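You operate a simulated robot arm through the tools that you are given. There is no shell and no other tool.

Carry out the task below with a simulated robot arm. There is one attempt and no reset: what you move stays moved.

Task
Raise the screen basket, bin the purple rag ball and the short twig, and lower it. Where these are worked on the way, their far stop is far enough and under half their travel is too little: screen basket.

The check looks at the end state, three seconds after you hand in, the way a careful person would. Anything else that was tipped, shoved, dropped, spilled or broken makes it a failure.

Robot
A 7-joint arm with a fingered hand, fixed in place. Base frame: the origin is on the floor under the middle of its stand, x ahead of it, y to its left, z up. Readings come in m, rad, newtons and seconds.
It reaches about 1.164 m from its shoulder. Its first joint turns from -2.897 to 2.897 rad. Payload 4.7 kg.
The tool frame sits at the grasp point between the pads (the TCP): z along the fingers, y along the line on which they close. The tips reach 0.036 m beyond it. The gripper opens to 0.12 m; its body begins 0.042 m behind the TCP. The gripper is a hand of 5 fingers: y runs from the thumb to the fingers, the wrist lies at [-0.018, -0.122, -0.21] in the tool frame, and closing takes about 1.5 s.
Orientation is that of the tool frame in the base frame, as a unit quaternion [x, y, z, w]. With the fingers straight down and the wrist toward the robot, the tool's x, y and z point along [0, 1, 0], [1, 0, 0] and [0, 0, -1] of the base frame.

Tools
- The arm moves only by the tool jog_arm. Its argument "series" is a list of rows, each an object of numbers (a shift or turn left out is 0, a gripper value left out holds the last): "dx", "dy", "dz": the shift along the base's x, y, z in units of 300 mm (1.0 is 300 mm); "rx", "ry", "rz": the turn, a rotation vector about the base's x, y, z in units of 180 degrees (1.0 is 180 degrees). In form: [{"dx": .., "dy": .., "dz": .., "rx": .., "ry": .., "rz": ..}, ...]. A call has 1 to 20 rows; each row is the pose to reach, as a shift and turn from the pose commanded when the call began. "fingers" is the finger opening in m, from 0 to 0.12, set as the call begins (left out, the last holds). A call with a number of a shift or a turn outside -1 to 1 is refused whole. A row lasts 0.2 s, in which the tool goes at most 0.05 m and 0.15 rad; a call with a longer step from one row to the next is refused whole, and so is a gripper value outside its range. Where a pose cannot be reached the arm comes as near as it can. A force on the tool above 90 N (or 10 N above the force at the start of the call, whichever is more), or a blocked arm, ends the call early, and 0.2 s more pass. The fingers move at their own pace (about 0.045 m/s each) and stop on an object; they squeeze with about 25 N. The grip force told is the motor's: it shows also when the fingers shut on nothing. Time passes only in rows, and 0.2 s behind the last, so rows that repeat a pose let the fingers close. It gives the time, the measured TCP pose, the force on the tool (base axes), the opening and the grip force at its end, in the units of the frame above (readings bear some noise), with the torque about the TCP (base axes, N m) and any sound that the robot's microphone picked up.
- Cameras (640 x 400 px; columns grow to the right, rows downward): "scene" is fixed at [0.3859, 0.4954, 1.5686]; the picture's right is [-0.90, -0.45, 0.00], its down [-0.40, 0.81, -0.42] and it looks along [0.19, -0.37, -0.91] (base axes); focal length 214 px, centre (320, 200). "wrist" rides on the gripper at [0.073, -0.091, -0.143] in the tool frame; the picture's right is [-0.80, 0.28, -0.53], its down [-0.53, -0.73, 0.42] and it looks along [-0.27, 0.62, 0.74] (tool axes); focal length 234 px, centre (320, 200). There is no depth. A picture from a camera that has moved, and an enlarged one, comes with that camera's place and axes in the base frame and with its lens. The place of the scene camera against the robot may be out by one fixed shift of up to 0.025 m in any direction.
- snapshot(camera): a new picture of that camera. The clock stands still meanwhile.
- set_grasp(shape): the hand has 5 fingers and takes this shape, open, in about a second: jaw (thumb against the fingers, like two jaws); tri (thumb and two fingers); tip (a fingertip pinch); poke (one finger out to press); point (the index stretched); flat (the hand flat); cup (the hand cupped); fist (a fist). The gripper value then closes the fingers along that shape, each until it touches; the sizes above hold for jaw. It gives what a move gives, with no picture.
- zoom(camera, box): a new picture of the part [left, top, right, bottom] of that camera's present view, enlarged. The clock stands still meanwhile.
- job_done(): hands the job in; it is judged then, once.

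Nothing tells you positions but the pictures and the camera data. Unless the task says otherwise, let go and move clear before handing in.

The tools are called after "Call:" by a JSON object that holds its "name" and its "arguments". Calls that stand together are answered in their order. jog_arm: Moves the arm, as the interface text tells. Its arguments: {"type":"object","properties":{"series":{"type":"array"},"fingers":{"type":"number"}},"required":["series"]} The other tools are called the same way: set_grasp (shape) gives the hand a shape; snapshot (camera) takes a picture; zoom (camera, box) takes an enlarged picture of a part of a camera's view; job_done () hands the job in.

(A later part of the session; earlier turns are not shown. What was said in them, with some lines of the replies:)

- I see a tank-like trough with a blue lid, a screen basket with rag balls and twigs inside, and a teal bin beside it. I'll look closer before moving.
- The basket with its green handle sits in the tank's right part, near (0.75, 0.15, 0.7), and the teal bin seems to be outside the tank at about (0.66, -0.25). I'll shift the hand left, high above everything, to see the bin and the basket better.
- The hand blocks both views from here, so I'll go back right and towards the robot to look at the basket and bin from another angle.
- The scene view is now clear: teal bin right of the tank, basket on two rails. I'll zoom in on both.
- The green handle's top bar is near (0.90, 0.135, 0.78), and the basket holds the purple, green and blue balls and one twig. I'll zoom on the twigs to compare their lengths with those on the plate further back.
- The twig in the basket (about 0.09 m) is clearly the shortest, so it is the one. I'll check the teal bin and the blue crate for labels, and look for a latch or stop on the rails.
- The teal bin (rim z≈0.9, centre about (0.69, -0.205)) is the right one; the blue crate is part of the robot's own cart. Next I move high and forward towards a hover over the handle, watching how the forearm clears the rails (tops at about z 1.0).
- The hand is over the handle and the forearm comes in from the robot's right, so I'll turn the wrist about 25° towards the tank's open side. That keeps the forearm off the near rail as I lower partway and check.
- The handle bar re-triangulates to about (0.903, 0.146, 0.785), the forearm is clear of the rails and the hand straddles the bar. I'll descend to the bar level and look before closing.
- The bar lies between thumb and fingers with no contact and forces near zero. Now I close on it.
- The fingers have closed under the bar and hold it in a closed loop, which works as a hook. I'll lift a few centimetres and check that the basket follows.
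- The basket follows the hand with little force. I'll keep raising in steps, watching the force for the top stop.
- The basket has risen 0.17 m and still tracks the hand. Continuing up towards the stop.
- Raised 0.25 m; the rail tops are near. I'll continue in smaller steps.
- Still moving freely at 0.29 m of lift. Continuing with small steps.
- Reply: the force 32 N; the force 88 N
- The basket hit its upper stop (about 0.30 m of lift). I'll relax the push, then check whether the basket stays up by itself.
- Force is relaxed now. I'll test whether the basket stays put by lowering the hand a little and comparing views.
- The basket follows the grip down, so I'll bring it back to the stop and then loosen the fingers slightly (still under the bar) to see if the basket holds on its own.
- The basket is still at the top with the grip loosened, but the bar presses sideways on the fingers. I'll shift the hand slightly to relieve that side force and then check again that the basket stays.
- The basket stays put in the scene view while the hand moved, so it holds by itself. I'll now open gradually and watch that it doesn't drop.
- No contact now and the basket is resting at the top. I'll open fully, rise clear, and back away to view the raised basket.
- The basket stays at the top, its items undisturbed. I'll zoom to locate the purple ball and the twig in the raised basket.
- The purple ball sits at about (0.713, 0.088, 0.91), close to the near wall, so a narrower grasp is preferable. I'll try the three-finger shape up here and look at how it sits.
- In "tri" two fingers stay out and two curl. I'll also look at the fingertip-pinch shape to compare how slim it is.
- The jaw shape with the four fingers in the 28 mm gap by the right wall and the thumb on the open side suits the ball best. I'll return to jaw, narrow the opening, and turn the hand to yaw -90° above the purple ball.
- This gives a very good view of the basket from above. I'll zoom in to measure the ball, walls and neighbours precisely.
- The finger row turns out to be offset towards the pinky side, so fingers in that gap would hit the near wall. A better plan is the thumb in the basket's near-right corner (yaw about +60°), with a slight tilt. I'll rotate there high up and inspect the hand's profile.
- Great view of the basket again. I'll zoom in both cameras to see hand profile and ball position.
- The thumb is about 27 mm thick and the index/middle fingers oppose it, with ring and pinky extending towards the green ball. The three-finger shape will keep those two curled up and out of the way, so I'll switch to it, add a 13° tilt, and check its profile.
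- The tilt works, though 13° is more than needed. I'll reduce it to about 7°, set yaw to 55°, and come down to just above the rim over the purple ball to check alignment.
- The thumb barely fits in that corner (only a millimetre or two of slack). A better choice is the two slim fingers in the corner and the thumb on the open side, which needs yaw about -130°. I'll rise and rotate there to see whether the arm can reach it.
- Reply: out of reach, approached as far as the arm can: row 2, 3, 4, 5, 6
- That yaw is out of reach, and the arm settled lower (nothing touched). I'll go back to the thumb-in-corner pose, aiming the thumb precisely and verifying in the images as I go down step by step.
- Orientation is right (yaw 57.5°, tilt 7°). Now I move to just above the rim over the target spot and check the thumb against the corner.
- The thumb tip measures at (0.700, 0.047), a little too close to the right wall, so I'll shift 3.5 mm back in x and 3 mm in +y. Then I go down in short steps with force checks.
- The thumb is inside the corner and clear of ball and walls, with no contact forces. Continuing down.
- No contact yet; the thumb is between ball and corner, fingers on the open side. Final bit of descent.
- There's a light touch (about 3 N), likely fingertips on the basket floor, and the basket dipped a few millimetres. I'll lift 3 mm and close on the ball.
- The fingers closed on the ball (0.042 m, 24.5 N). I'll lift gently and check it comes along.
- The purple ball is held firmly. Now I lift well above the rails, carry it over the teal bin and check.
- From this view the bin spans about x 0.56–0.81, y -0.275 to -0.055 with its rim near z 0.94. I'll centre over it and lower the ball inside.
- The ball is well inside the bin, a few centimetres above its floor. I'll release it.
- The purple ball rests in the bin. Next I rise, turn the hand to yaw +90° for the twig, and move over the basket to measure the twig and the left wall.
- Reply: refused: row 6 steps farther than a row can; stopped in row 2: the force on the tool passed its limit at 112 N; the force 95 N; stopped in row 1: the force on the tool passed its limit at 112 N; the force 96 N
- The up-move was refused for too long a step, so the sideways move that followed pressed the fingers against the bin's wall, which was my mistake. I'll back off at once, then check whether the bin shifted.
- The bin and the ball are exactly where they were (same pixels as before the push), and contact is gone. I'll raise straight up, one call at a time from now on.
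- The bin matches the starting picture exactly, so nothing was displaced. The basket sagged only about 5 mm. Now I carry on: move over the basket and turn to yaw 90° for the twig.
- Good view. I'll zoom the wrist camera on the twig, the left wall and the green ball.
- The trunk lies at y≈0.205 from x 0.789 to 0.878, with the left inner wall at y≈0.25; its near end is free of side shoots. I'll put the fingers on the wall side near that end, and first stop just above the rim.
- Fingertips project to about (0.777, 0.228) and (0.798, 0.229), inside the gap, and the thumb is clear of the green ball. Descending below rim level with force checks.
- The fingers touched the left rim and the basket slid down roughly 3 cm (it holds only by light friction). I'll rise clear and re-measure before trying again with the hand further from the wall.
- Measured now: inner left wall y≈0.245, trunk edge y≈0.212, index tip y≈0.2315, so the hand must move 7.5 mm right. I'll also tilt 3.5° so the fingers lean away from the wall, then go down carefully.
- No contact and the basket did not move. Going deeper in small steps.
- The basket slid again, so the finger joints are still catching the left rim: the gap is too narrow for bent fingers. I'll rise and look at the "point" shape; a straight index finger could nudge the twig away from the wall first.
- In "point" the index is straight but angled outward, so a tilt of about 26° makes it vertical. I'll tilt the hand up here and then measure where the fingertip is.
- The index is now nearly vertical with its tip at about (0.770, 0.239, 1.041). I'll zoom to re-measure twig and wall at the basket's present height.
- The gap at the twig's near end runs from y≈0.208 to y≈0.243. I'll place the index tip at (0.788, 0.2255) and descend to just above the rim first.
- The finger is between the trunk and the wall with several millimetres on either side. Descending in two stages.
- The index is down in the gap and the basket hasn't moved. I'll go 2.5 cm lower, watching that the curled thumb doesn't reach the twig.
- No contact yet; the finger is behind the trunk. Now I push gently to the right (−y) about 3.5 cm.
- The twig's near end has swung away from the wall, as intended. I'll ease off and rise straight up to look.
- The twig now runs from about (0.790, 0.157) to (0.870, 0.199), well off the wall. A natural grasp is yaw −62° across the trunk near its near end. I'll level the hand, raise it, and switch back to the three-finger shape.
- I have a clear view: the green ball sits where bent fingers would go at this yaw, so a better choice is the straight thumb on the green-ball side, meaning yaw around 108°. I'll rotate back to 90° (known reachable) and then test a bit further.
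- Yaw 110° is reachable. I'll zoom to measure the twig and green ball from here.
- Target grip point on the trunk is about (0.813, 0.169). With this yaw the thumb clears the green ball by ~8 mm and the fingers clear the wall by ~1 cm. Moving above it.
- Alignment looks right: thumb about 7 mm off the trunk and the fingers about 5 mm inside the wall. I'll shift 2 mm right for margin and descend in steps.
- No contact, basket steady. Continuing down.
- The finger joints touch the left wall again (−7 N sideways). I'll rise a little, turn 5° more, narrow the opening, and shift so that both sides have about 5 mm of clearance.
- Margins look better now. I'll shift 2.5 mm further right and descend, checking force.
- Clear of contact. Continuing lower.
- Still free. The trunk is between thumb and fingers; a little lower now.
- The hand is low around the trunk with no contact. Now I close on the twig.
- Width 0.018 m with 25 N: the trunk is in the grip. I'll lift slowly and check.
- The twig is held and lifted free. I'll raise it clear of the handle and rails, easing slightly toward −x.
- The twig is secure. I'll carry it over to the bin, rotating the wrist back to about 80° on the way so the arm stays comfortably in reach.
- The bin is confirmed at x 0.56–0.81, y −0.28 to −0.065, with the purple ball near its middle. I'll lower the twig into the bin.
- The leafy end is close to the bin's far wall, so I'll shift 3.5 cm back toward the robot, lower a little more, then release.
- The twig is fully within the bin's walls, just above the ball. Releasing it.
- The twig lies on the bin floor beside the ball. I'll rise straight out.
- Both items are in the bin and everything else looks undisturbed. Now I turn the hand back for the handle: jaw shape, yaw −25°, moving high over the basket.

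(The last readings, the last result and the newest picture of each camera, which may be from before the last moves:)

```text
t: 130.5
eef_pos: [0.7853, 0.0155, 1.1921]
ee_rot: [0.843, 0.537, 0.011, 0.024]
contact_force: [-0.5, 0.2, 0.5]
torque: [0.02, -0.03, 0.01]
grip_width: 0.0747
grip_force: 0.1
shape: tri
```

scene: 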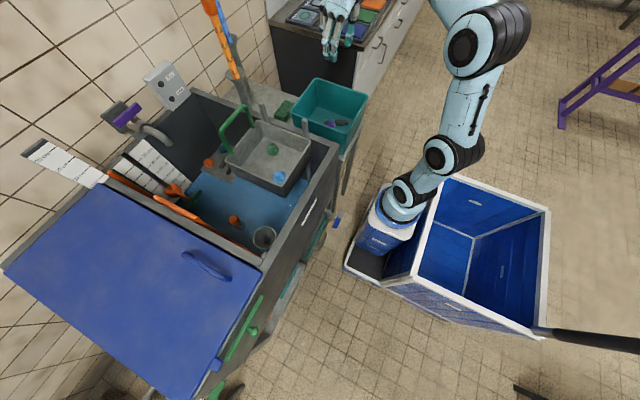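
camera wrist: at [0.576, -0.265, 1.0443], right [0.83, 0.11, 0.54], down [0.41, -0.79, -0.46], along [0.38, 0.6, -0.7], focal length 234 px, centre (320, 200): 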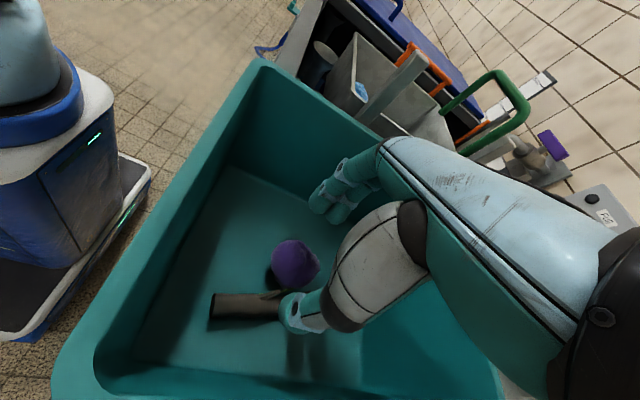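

Call:
{"name": "set_grasp", "arguments": {"shape": "jaw"}}

Call:
{"name": "jog_arm", "arguments": {"series": [{"dx": 0.1, "dy": 0.1, "rx": 0.007, "ry": 0.0151}, {"dx": 0.2, "dy": 0.2, "rx": 0.007, "ry": 0.0151}, {"dx": 0.3, "dy": 0.3, "rx": 0.007, "ry": 0.0151}, {"dx": 0.39, "dy": 0.4, "rx": 0.007, "ry": 0.0151}, {"dx": 0.39, "dy": 0.435, "rx": 0.007, "ry": 0.0151}, {"dx": 0.39, "dy": 0.435, "rx": 0.007, "ry": 0.0151}], "fingers": 0.12}}

Call:
{"name": "snapshot", "arguments": {"camera": "wrist"}}

Call:
{"name": "snapshot", "arguments": {"camera": "scene"}}

```text
t: 131.4
eef_pos: [0.7858, 0.015, 1.1919]
ee_rot: [0.842, 0.539, 0.011, 0.024]
contact_force: [-0.1, -0.2, -0.8]
torque: [-0.02, 0.01, 0.02]
grip_width: 0.12
grip_force: 0.2
shape: jaw
```

```text
t: 132.8
eef_pos: [0.9021, 0.1457, 1.1912]
ee_rot: [0.842, 0.539, -0.003, 0.002]
contact_force: [0.0, 0.0, -0.5]
torque: [0.0, 0.03, 0.01]
grip_width: 0.1202
grip_force: 0.0
shape: jaw
```

```text
taken
camera wrist: at [0.85, 0.2508, 1.3346], right [-0.08, -0.84, 0.53], down [-0.89, -0.18, -0.42], along [0.45, -0.51, -0.74], focal length 234 px, centre (320, 200)
```

wrist: 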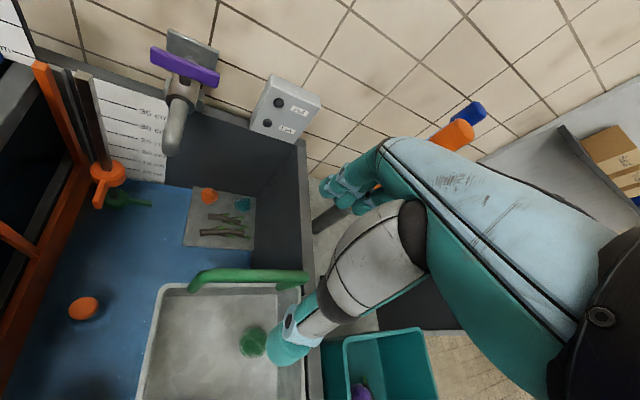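

```text
taken
```

scene: 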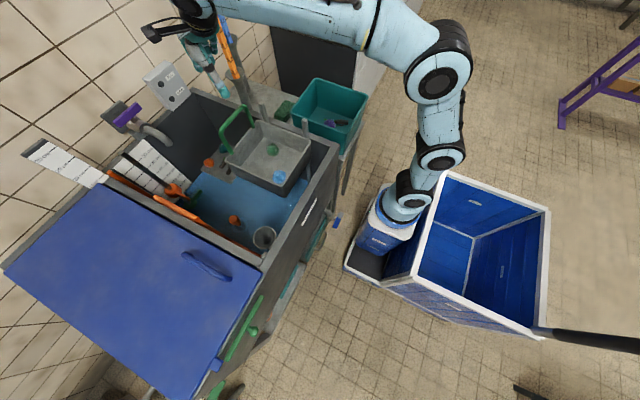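

The handle bar is now near z≈1.035. I'll descend around it as I did the first time.

Call:
{"name": "jog_arm", "arguments": {"series": [{"dx": 0.01, "dz": -0.1}, {"dx": 0.01, "dz": -0.2}, {"dx": 0.01, "dz": -0.3}, {"dx": 0.01, "dz": -0.4}, {"dx": 0.01, "dz": -0.46}, {"dx": 0.01, "dz": -0.495}, {"dx": 0.01, "dz": -0.495}]}}

Call:
{"name": "snapshot", "arguments": {"camera": "wrist"}}

Call:
{"name": "zoom", "arguments": {"camera": "scene", "box": [205, 50, 325, 190]}}

```text
t: 134.4
eef_pos: [0.9055, 0.146, 1.0428]
ee_rot: [0.843, 0.539, -0.003, 0.002]
contact_force: [0.7, 0.2, -0.7]
torque: [-0.01, 0.02, -0.01]
grip_width: 0.1197
grip_force: 0.0
shape: jaw
```

```text
taken
camera wrist: at [0.8535, 0.2508, 1.1854], right [-0.08, -0.84, 0.53], down [-0.89, -0.18, -0.42], along [0.45, -0.51, -0.74], focal length 234 px, centre (320, 200)
```

wrist: 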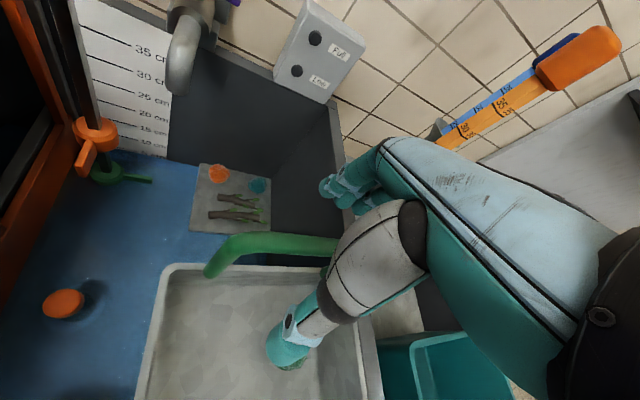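

```text
2.86 times, centred on (265, 120) of scene
camera zoom: at [0.3859, 0.4954, 1.5686], right [-0.9, -0.45, 0.0], down [-0.4, 0.81, -0.42], along [0.19, -0.37, -0.91], focal length 613 px, centre (477, 429)
```

zoom: 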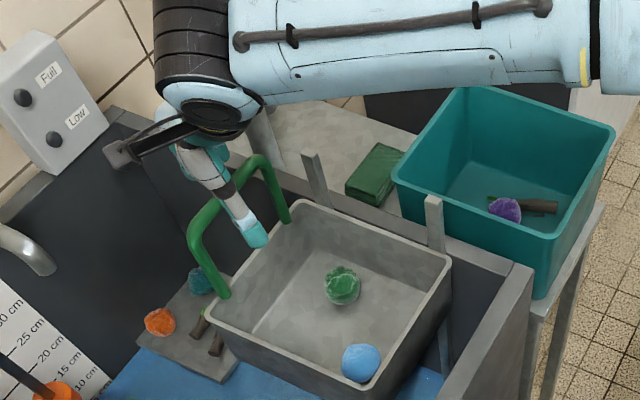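

Nearly the same relative position as my first grasp; 4 mm lower, then close.

Call:
{"name": "jog_arm", "arguments": {"series": [{"dz": -0.013}, {"dz": -0.013}]}}

Call:
{"name": "jog_arm", "arguments": {"series": [{}, {}, {}, {}, {}, {}, {}, {}, {}, {}], "fingers": 0}}

Call:
{"name": "snapshot", "arguments": {"camera": "wrist"}}

Call:
{"name": "zoom", "arguments": {"camera": "scene", "box": [205, 50, 325, 190]}}

```text
t: 135.0
eef_pos: [0.906, 0.1458, 1.0387]
ee_rot: [0.843, 0.538, -0.003, 0.001]
contact_force: [0.3, 1.1, 0.5]
torque: [0.01, 0.03, 0.03]
grip_width: 0.12
grip_force: 0.1
shape: jaw
```

```text
t: 137.2
eef_pos: [0.9058, 0.1458, 1.0392]
ee_rot: [0.843, 0.539, -0.004, 0.001]
contact_force: [-3.9, 1.3, -3.5]
torque: [-0.03, 0.03, 0.25]
grip_width: 0.006
grip_force: 25.2
shape: jaw
```

```text
taken
camera wrist: at [0.8533, 0.2513, 1.1817], right [-0.08, -0.84, 0.53], down [-0.89, -0.18, -0.42], along [0.45, -0.51, -0.74], focal length 234 px, centre (320, 200)
```

wrist: 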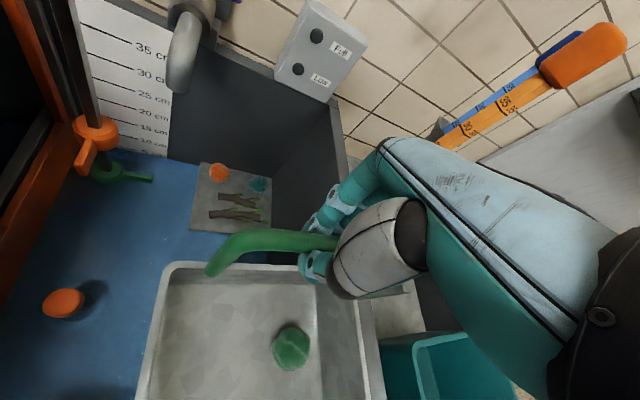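

```text
2.86 times, centred on (265, 120) of scene
camera zoom: at [0.3859, 0.4954, 1.5686], right [-0.9, -0.45, 0.0], down [-0.4, 0.81, -0.42], along [0.19, -0.37, -0.91], focal length 613 px, centre (477, 429)
```

zoom: 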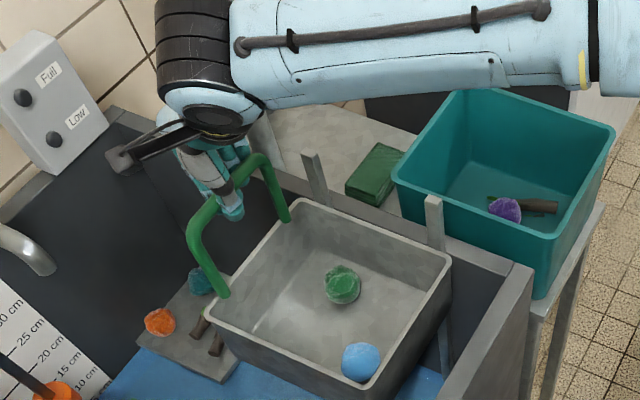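

The handle is gripped. Now I lower the basket smoothly, watching the force.

Call:
{"name": "jog_arm", "arguments": {"series": [{"dz": -0.03}, {"dz": -0.07}, {"dz": -0.11}, {"dz": -0.15}, {"dz": -0.19}, {"dz": -0.23}, {"dz": -0.27}, {"dz": -0.31}, {"dz": -0.35}, {"dz": -0.39}, {"dz": -0.43}, {"dz": -0.47}, {"dz": -0.5}, {"dz": -0.5}]}}

Call:
{"name": "snapshot", "arguments": {"camera": "wrist"}}

Call:
{"name": "zoom", "arguments": {"camera": "scene", "box": [205, 50, 325, 190]}}

```text
t: 140.2
eef_pos: [0.9053, 0.1461, 0.8884]
ee_rot: [0.842, 0.539, -0.003, 0.002]
contact_force: [10.7, -1.6, 2.2]
torque: [-0.16, 0.2, 0.59]
grip_width: 0.0046
grip_force: 24.8
shape: jaw
```

```text
taken
camera wrist: at [0.8533, 0.2503, 1.0313], right [-0.08, -0.84, 0.53], down [-0.89, -0.18, -0.42], along [0.45, -0.51, -0.74], focal length 234 px, centre (320, 200)
```

wrist: 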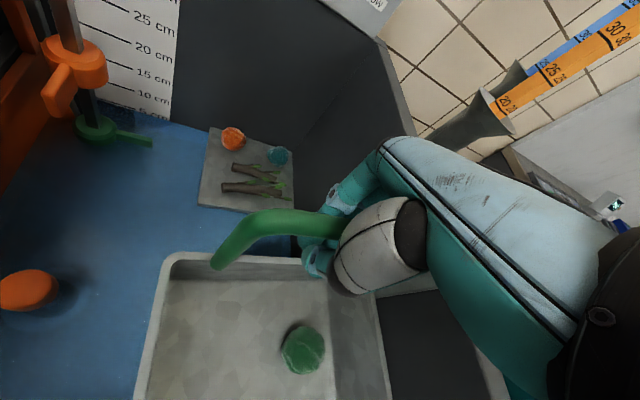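

```text
2.86 times, centred on (265, 120) of scene
camera zoom: at [0.3859, 0.4954, 1.5686], right [-0.9, -0.45, 0.0], down [-0.4, 0.81, -0.42], along [0.19, -0.37, -0.91], focal length 613 px, centre (477, 429)
```

zoom: 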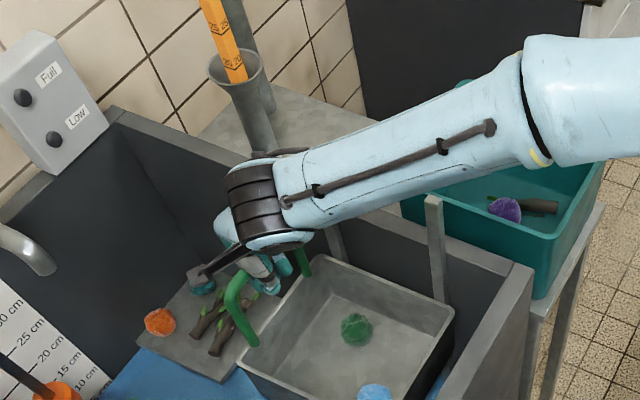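

It is following down well. Continuing with smaller steps near the bottom.

Call:
{"name": "jog_arm", "arguments": {"series": [{"dz": -0.04}, {"dz": -0.08}, {"dz": -0.12}, {"dz": -0.16}, {"dz": -0.2}, {"dz": -0.24}, {"dz": -0.27}, {"dz": -0.27}]}}

Call:
{"name": "snapshot", "arguments": {"camera": "wrist"}}

Call:
{"name": "zoom", "arguments": {"camera": "scene", "box": [205, 50, 325, 190]}}

```text
t: 142.0
eef_pos: [0.906, 0.1458, 0.8087]
ee_rot: [0.842, 0.539, -0.003, 0.002]
contact_force: [10.3, 1.0, 2.0]
torque: [-0.16, 0.29, 0.65]
grip_width: 0.0046
grip_force: 24.4
shape: jaw
```

```text
taken
camera wrist: at [0.8531, 0.2501, 0.9501], right [-0.08, -0.84, 0.53], down [-0.89, -0.18, -0.42], along [0.45, -0.51, -0.74], focal length 234 px, centre (320, 200)
```

wrist: 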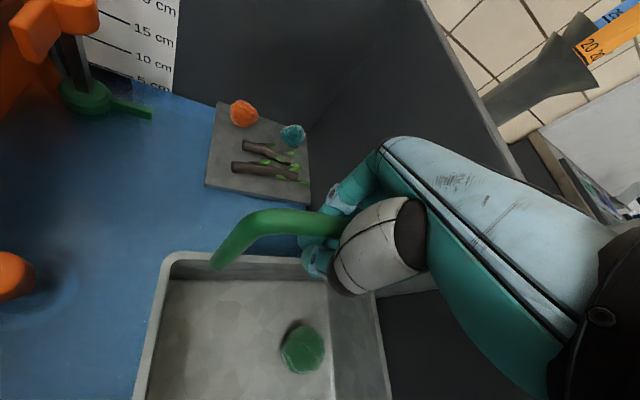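

```text
2.86 times, centred on (265, 120) of scene
camera zoom: at [0.3859, 0.4954, 1.5686], right [-0.9, -0.45, 0.0], down [-0.4, 0.81, -0.42], along [0.19, -0.37, -0.91], focal length 613 px, centre (477, 429)
```

zoom: 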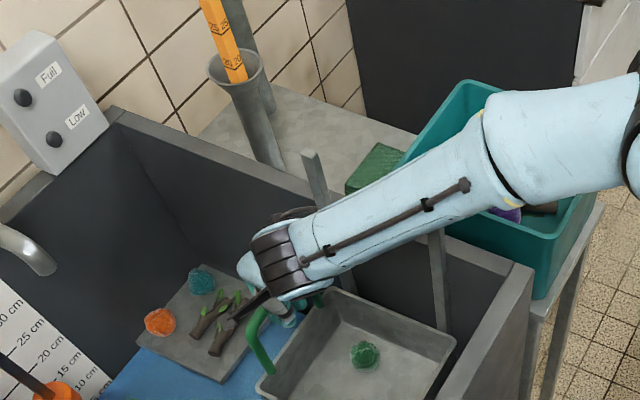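

Call:
{"name": "jog_arm", "arguments": {"series": [{"dz": -0.02}, {"dz": -0.04}, {"dz": -0.06}, {"dz": -0.06}]}}

```text
t: 143.0
eef_pos: [0.9056, 0.1457, 0.7895]
ee_rot: [0.842, 0.539, -0.003, 0.002]
contact_force: [6.5, -1.4, 2.7]
torque: [-0.1, 0.19, 0.41]
grip_width: 0.0051
grip_force: 24.8
shape: jaw
```

Call:
{"name": "jog_arm", "arguments": {"series": [{"dz": -0.015}, {"dz": -0.03}, {"dz": -0.03}]}}

Call:
{"name": "zoom", "arguments": {"camera": "scene", "box": [205, 50, 325, 190]}}

Call:
{"name": "snapshot", "arguments": {"camera": "wrist"}}

```text
t: 143.8
eef_pos: [0.9059, 0.1453, 0.7802]
ee_rot: [0.842, 0.539, -0.003, 0.001]
contact_force: [9.5, -1.0, 3.7]
torque: [-0.15, 0.22, 0.55]
grip_width: 0.005
grip_force: 24.7
shape: jaw
```

```text
2.86 times, centred on (265, 120) of scene
camera zoom: at [0.3859, 0.4954, 1.5686], right [-0.9, -0.45, 0.0], down [-0.4, 0.81, -0.42], along [0.19, -0.37, -0.91], focal length 613 px, centre (477, 429)
```

zoom: 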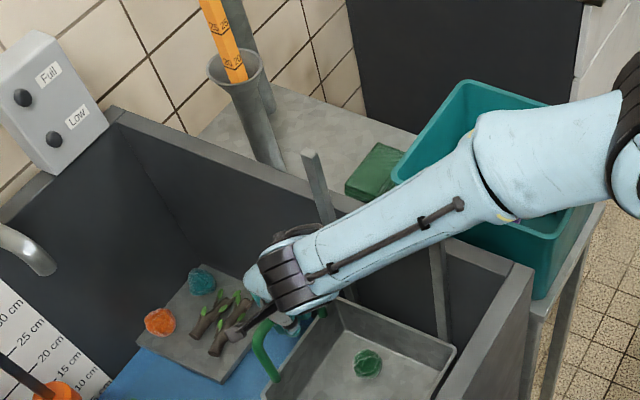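

```text
taken
camera wrist: at [0.8535, 0.2504, 0.9236], right [-0.08, -0.84, 0.53], down [-0.89, -0.18, -0.42], along [0.45, -0.51, -0.74], focal length 234 px, centre (320, 200)
```

wrist: 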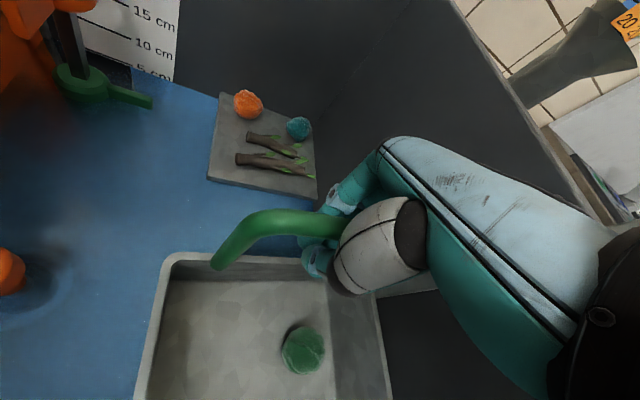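

Call:
{"name": "jog_arm", "arguments": {"series": [{"dz": -0.015}, {"dz": -0.025}, {"dz": -0.025}]}}

Call:
{"name": "zoom", "arguments": {"camera": "scene", "box": [235, 140, 325, 230]}}

Call:
{"name": "zoom", "arguments": {"camera": "scene", "box": [250, 90, 350, 190]}}

```text
t: 144.6
eef_pos: [0.9049, 0.1458, 0.7734]
ee_rot: [0.843, 0.539, -0.003, 0.002]
contact_force: [8.0, 0.9, 3.7]
torque: [-0.19, 0.18, 0.54]
grip_width: 0.0047
grip_force: 24.6
shape: jaw
```

```text
4.44 times, centred on (280, 185) of scene
camera zoom: at [0.3859, 0.4954, 1.5686], right [-0.9, -0.45, 0.0], down [-0.4, 0.81, -0.42], along [0.19, -0.37, -0.91], focal length 953 px, centre (498, 267)
```

zoom: 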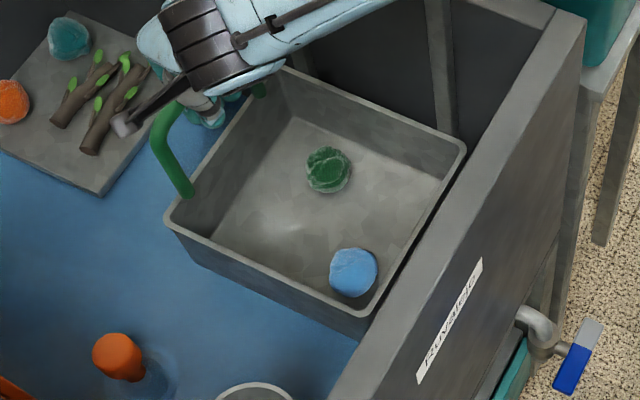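

```text
4.00 times, centred on (300, 140) of scene
camera zoom: at [0.3859, 0.4954, 1.5686], right [-0.9, -0.45, 0.0], down [-0.4, 0.81, -0.42], along [0.19, -0.37, -0.91], focal length 858 px, centre (400, 440)
```

zoom: 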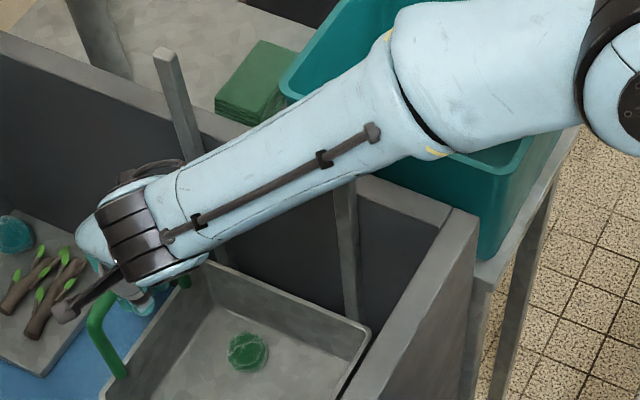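

Comparing with the very first picture, the basket is only about 8 mm above its original position. A few more millimetres down until the bottom stop answers.

Call:
{"name": "jog_arm", "arguments": {"series": [{"dz": -0.012}, {"dz": -0.024}, {"dz": -0.024}]}}

Call:
{"name": "zoom", "arguments": {"camera": "scene", "box": [235, 140, 325, 230]}}

```text
t: 145.4
eef_pos: [0.9055, 0.1462, 0.7661]
ee_rot: [0.843, 0.538, -0.003, 0.002]
contact_force: [9.4, -1.2, 3.1]
torque: [-0.17, 0.29, 0.61]
grip_width: 0.0049
grip_force: 25.3
shape: jaw
```

```text
4.44 times, centred on (280, 185) of scene
camera zoom: at [0.3859, 0.4954, 1.5686], right [-0.9, -0.45, 0.0], down [-0.4, 0.81, -0.42], along [0.19, -0.37, -0.91], focal length 953 px, centre (498, 267)
```

zoom: 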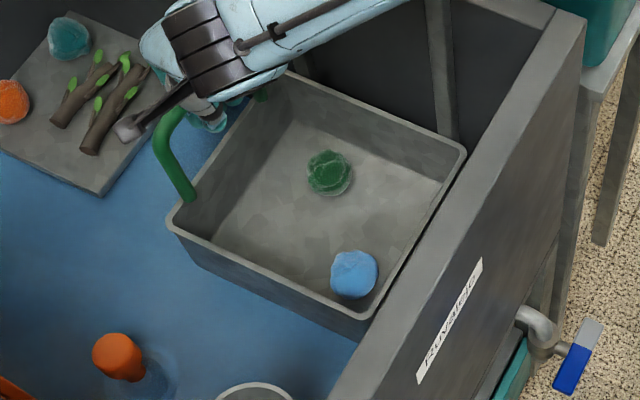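

Call:
{"name": "jog_arm", "arguments": {"series": [{"dz": -0.01}, {"dz": -0.02}, {"dz": -0.02}]}}

```text
t: 146.2
eef_pos: [0.9048, 0.1454, 0.7605]
ee_rot: [0.843, 0.539, -0.002, 0.002]
contact_force: [9.1, -1.3, 9.0]
torque: [-0.44, 0.16, 0.53]
grip_width: 0.0049
grip_force: 24.8
shape: jaw
```

Vertical force is rising, so the bottom stop is being reached. A touch more to confirm.

Call:
{"name": "jog_arm", "arguments": {"series": [{"dz": -0.01}, {"dz": -0.01}]}}

Call:
{"name": "zoom", "arguments": {"camera": "scene", "box": [235, 140, 325, 230]}}

```text
t: 146.8
eef_pos: [0.9067, 0.1462, 0.758]
ee_rot: [0.843, 0.539, -0.002, 0.003]
contact_force: [9.7, -1.3, 13.1]
torque: [-0.75, 0.21, 0.57]
grip_width: 0.0048
grip_force: 25.1
shape: jaw
```

```text
4.44 times, centred on (280, 185) of scene
camera zoom: at [0.3859, 0.4954, 1.5686], right [-0.9, -0.45, 0.0], down [-0.4, 0.81, -0.42], along [0.19, -0.37, -0.91], focal length 953 px, centre (498, 267)
```

zoom: 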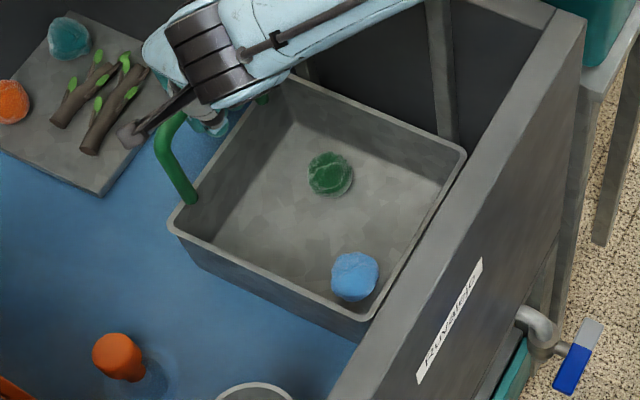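

The basket is back exactly at its starting place. I'll open the fingers in place.

Call:
{"name": "jog_arm", "arguments": {"series": [{}, {}, {}, {}], "fingers": 0.05}}

Call:
{"name": "jog_arm", "arguments": {"series": [{}, {}, {}, {}, {}], "fingers": 0.12}}

Call:
{"name": "snapshot", "arguments": {"camera": "wrist"}}

Call:
{"name": "zoom", "arguments": {"camera": "scene", "box": [205, 100, 325, 230]}}

```text
t: 147.8
eef_pos: [0.9047, 0.1464, 0.7582]
ee_rot: [0.843, 0.538, -0.003, 0.003]
contact_force: [6.4, 1.5, 11.2]
torque: [-0.82, 0.11, 0.47]
grip_width: 0.0497
grip_force: 0.0
shape: jaw
```

```text
t: 149.0
eef_pos: [0.9036, 0.147, 0.7561]
ee_rot: [0.842, 0.539, -0.005, 0.002]
contact_force: [-0.7, -0.5, 0.1]
torque: [-0.02, 0.02, -0.01]
grip_width: 0.1194
grip_force: 0.0
shape: jaw
```

```text
taken
camera wrist: at [0.8529, 0.2508, 0.8993], right [-0.08, -0.84, 0.53], down [-0.89, -0.18, -0.42], along [0.45, -0.51, -0.74], focal length 234 px, centre (320, 200)
```

wrist: 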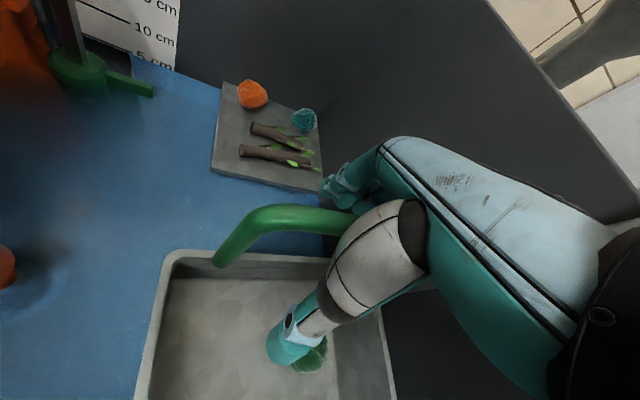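

```text
3.08 times, centred on (265, 165) of scene
camera zoom: at [0.3859, 0.4954, 1.5686], right [-0.9, -0.45, 0.0], down [-0.4, 0.81, -0.42], along [0.19, -0.37, -0.91], focal length 660 px, centre (489, 308)
```

zoom: 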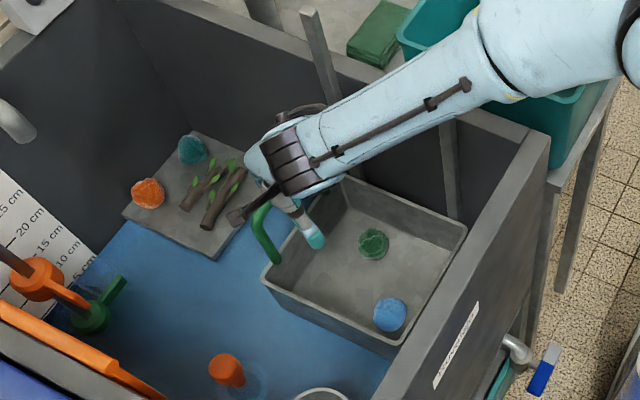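

Open and contact-free. I'll rise straight up, slowly at first, checking that the basket stays down.

Call:
{"name": "jog_arm", "arguments": {"series": [{"dz": 0.03}, {"dz": 0.07}, {"dz": 0.12}, {"dz": 0.18}, {"dz": 0.18}]}}

Call:
{"name": "zoom", "arguments": {"camera": "scene", "box": [235, 140, 325, 230]}}

```text
t: 150.2
eef_pos: [0.905, 0.1456, 0.8111]
ee_rot: [0.843, 0.539, -0.003, 0.003]
contact_force: [-0.4, -0.4, 0.3]
torque: [0.0, 0.02, 0.01]
grip_width: 0.1199
grip_force: 0.0
shape: jaw
```

```text
4.44 times, centred on (280, 185) of scene
camera zoom: at [0.3859, 0.4954, 1.5686], right [-0.9, -0.45, 0.0], down [-0.4, 0.81, -0.42], along [0.19, -0.37, -0.91], focal length 953 px, centre (498, 267)
```

zoom: 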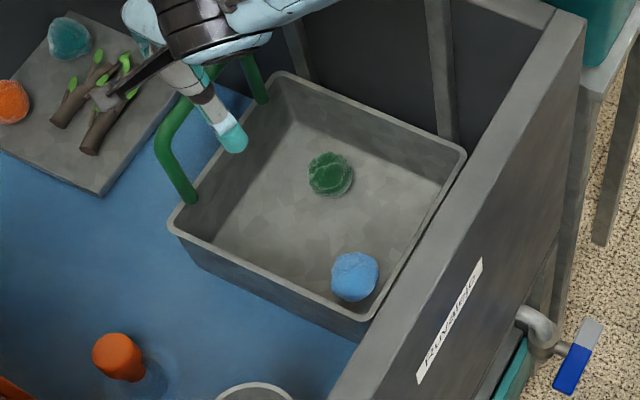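

The basket stays at the bottom. I continue rising until well clear, then back away towards the robot.

Call:
{"name": "jog_arm", "arguments": {"series": [{"dz": 0.12}, {"dz": 0.26}, {"dz": 0.4}, {"dz": 0.54}, {"dz": 0.68}, {"dz": 0.82}, {"dz": 0.96}, {"dz": 1.0}, {"dz": 1.0}]}}

Call:
{"name": "snapshot", "arguments": {"camera": "scene"}}

```text
t: 152.2
eef_pos: [0.9046, 0.1453, 1.1116]
ee_rot: [0.842, 0.539, -0.003, 0.001]
contact_force: [0.7, -0.5, -0.4]
torque: [-0.01, 0.03, -0.03]
grip_width: 0.1196
grip_force: 0.0
shape: jaw
```

```text
taken
```

scene: 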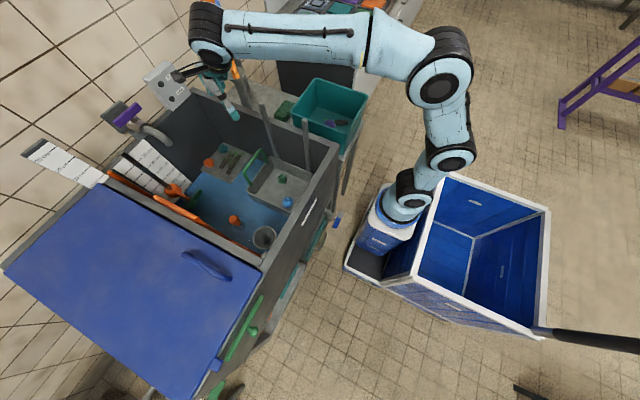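

All clear of the basket. I'll retreat up and back to roughly the starting pose and take final pictures.

Call:
{"name": "jog_arm", "arguments": {"series": [{"dx": -0.06, "dz": 0.1}, {"dx": -0.16, "dz": 0.2}, {"dx": -0.28, "dz": 0.28}, {"dx": -0.41, "dz": 0.34}, {"dx": -0.55, "dz": 0.38}, {"dx": -0.69, "dz": 0.42}, {"dx": -0.83, "dz": 0.45}, {"dx": -0.97, "dz": 0.45}, {"dx": -0.97, "dz": 0.45}]}}

Call:
{"name": "jog_arm", "arguments": {"series": [{"dx": -0.13}, {"dx": -0.27}, {"dx": -0.41}, {"dx": -0.55}, {"dx": -0.65}, {"dx": -0.65}]}}

Call:
{"name": "snapshot", "arguments": {"camera": "scene"}}

Call:
{"name": "zoom", "arguments": {"camera": "scene", "box": [235, 140, 325, 230]}}

Call:
{"name": "zoom", "arguments": {"camera": "scene", "box": [270, 70, 370, 150]}}

Call:
{"name": "zoom", "arguments": {"camera": "scene", "box": [195, 95, 345, 245]}}

```text
t: 154.2
eef_pos: [0.6136, 0.1468, 1.2462]
ee_rot: [0.843, 0.538, -0.003, 0.002]
contact_force: [0.9, 0.5, 0.3]
torque: [-0.01, 0.01, 0.02]
grip_width: 0.1197
grip_force: 0.0
shape: jaw
```

```text
t: 155.6
eef_pos: [0.4195, 0.145, 1.2471]
ee_rot: [0.843, 0.538, -0.003, 0.001]
contact_force: [-0.2, -0.2, 0.6]
torque: [0.0, 0.01, 0.04]
grip_width: 0.1198
grip_force: 0.0
shape: jaw
```

```text
taken
```

scene: 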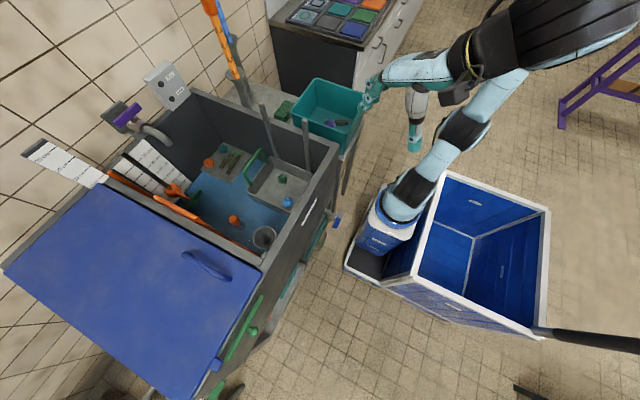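

```text
4.44 times, centred on (280, 185) of scene
camera zoom: at [0.3859, 0.4954, 1.5686], right [-0.9, -0.45, 0.0], down [-0.4, 0.81, -0.42], along [0.19, -0.37, -0.91], focal length 953 px, centre (498, 267)
```

zoom: 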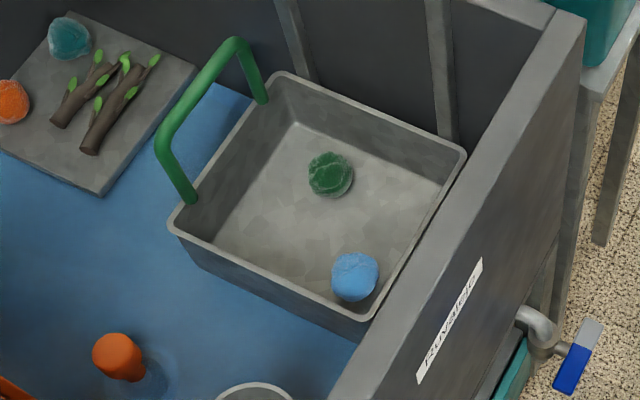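

```text
5.00 times, centred on (320, 110) of scene
camera zoom: at [0.3859, 0.4954, 1.5686], right [-0.9, -0.45, 0.0], down [-0.4, 0.81, -0.42], along [0.19, -0.37, -0.91], focal length 1072 px, centre (320, 650)
```

zoom: 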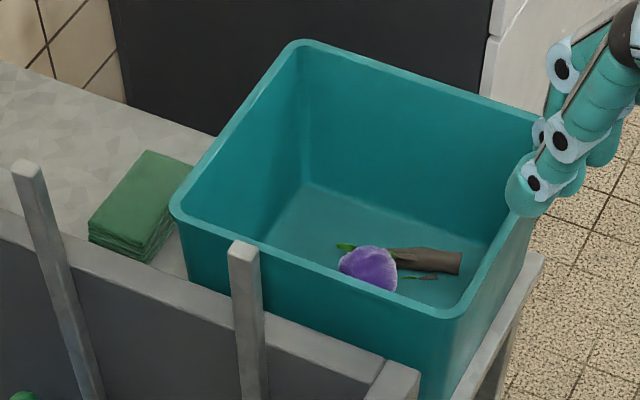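

```text
2.67 times, centred on (270, 170) of scene
camera zoom: at [0.3859, 0.4954, 1.5686], right [-0.9, -0.45, 0.0], down [-0.4, 0.81, -0.42], along [0.19, -0.37, -0.91], focal length 572 px, centre (453, 280)
```

zoom: 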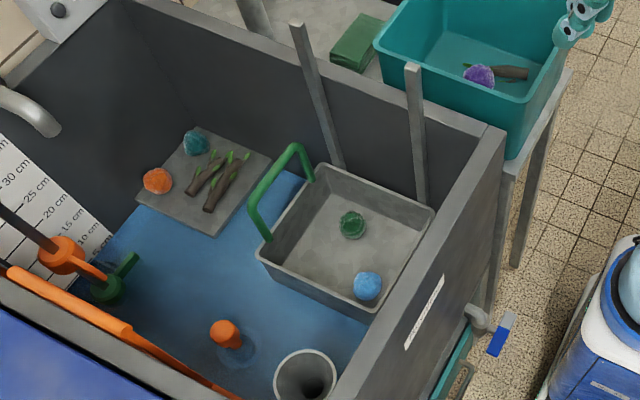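

The basket is back at its original bottom position with the green and blue balls still in place. The purple ball and the short twig are in the teal bin, nothing else has moved, and the hand is open and clear. I'm handing in.

Call:
{"name": "job_done", "arguments": {}}

```text
The job is handed in.
```

The purple rag ball and the short twig are both in the teal bin, and the screen basket is back down where it started. I compared the final pictures with the first ones. The green and blue balls are still in the basket, the plate items and the bin are where they were, and the hand is open and clear.

- **Raising:** I lifted the basket to its upper stop, about 0.30 m. It holds only by light friction, so it slid down to about 0.25 m while I worked. That is still well above half its travel.
- **Pressing on the bin:** One move upward was refused. The sideways move I had queued after it then pressed the fingers into the bin's wall at about 110 N. I backed off straight away, and the pictures show no shift of the bin.
- **Choice of twig:** I took the short twig to be the one in the basket. It measured about 0.09 m, against roughly 0.10 m and 0.13 m for the two on the plate. To grip it I first nudged it away from the basket wall.
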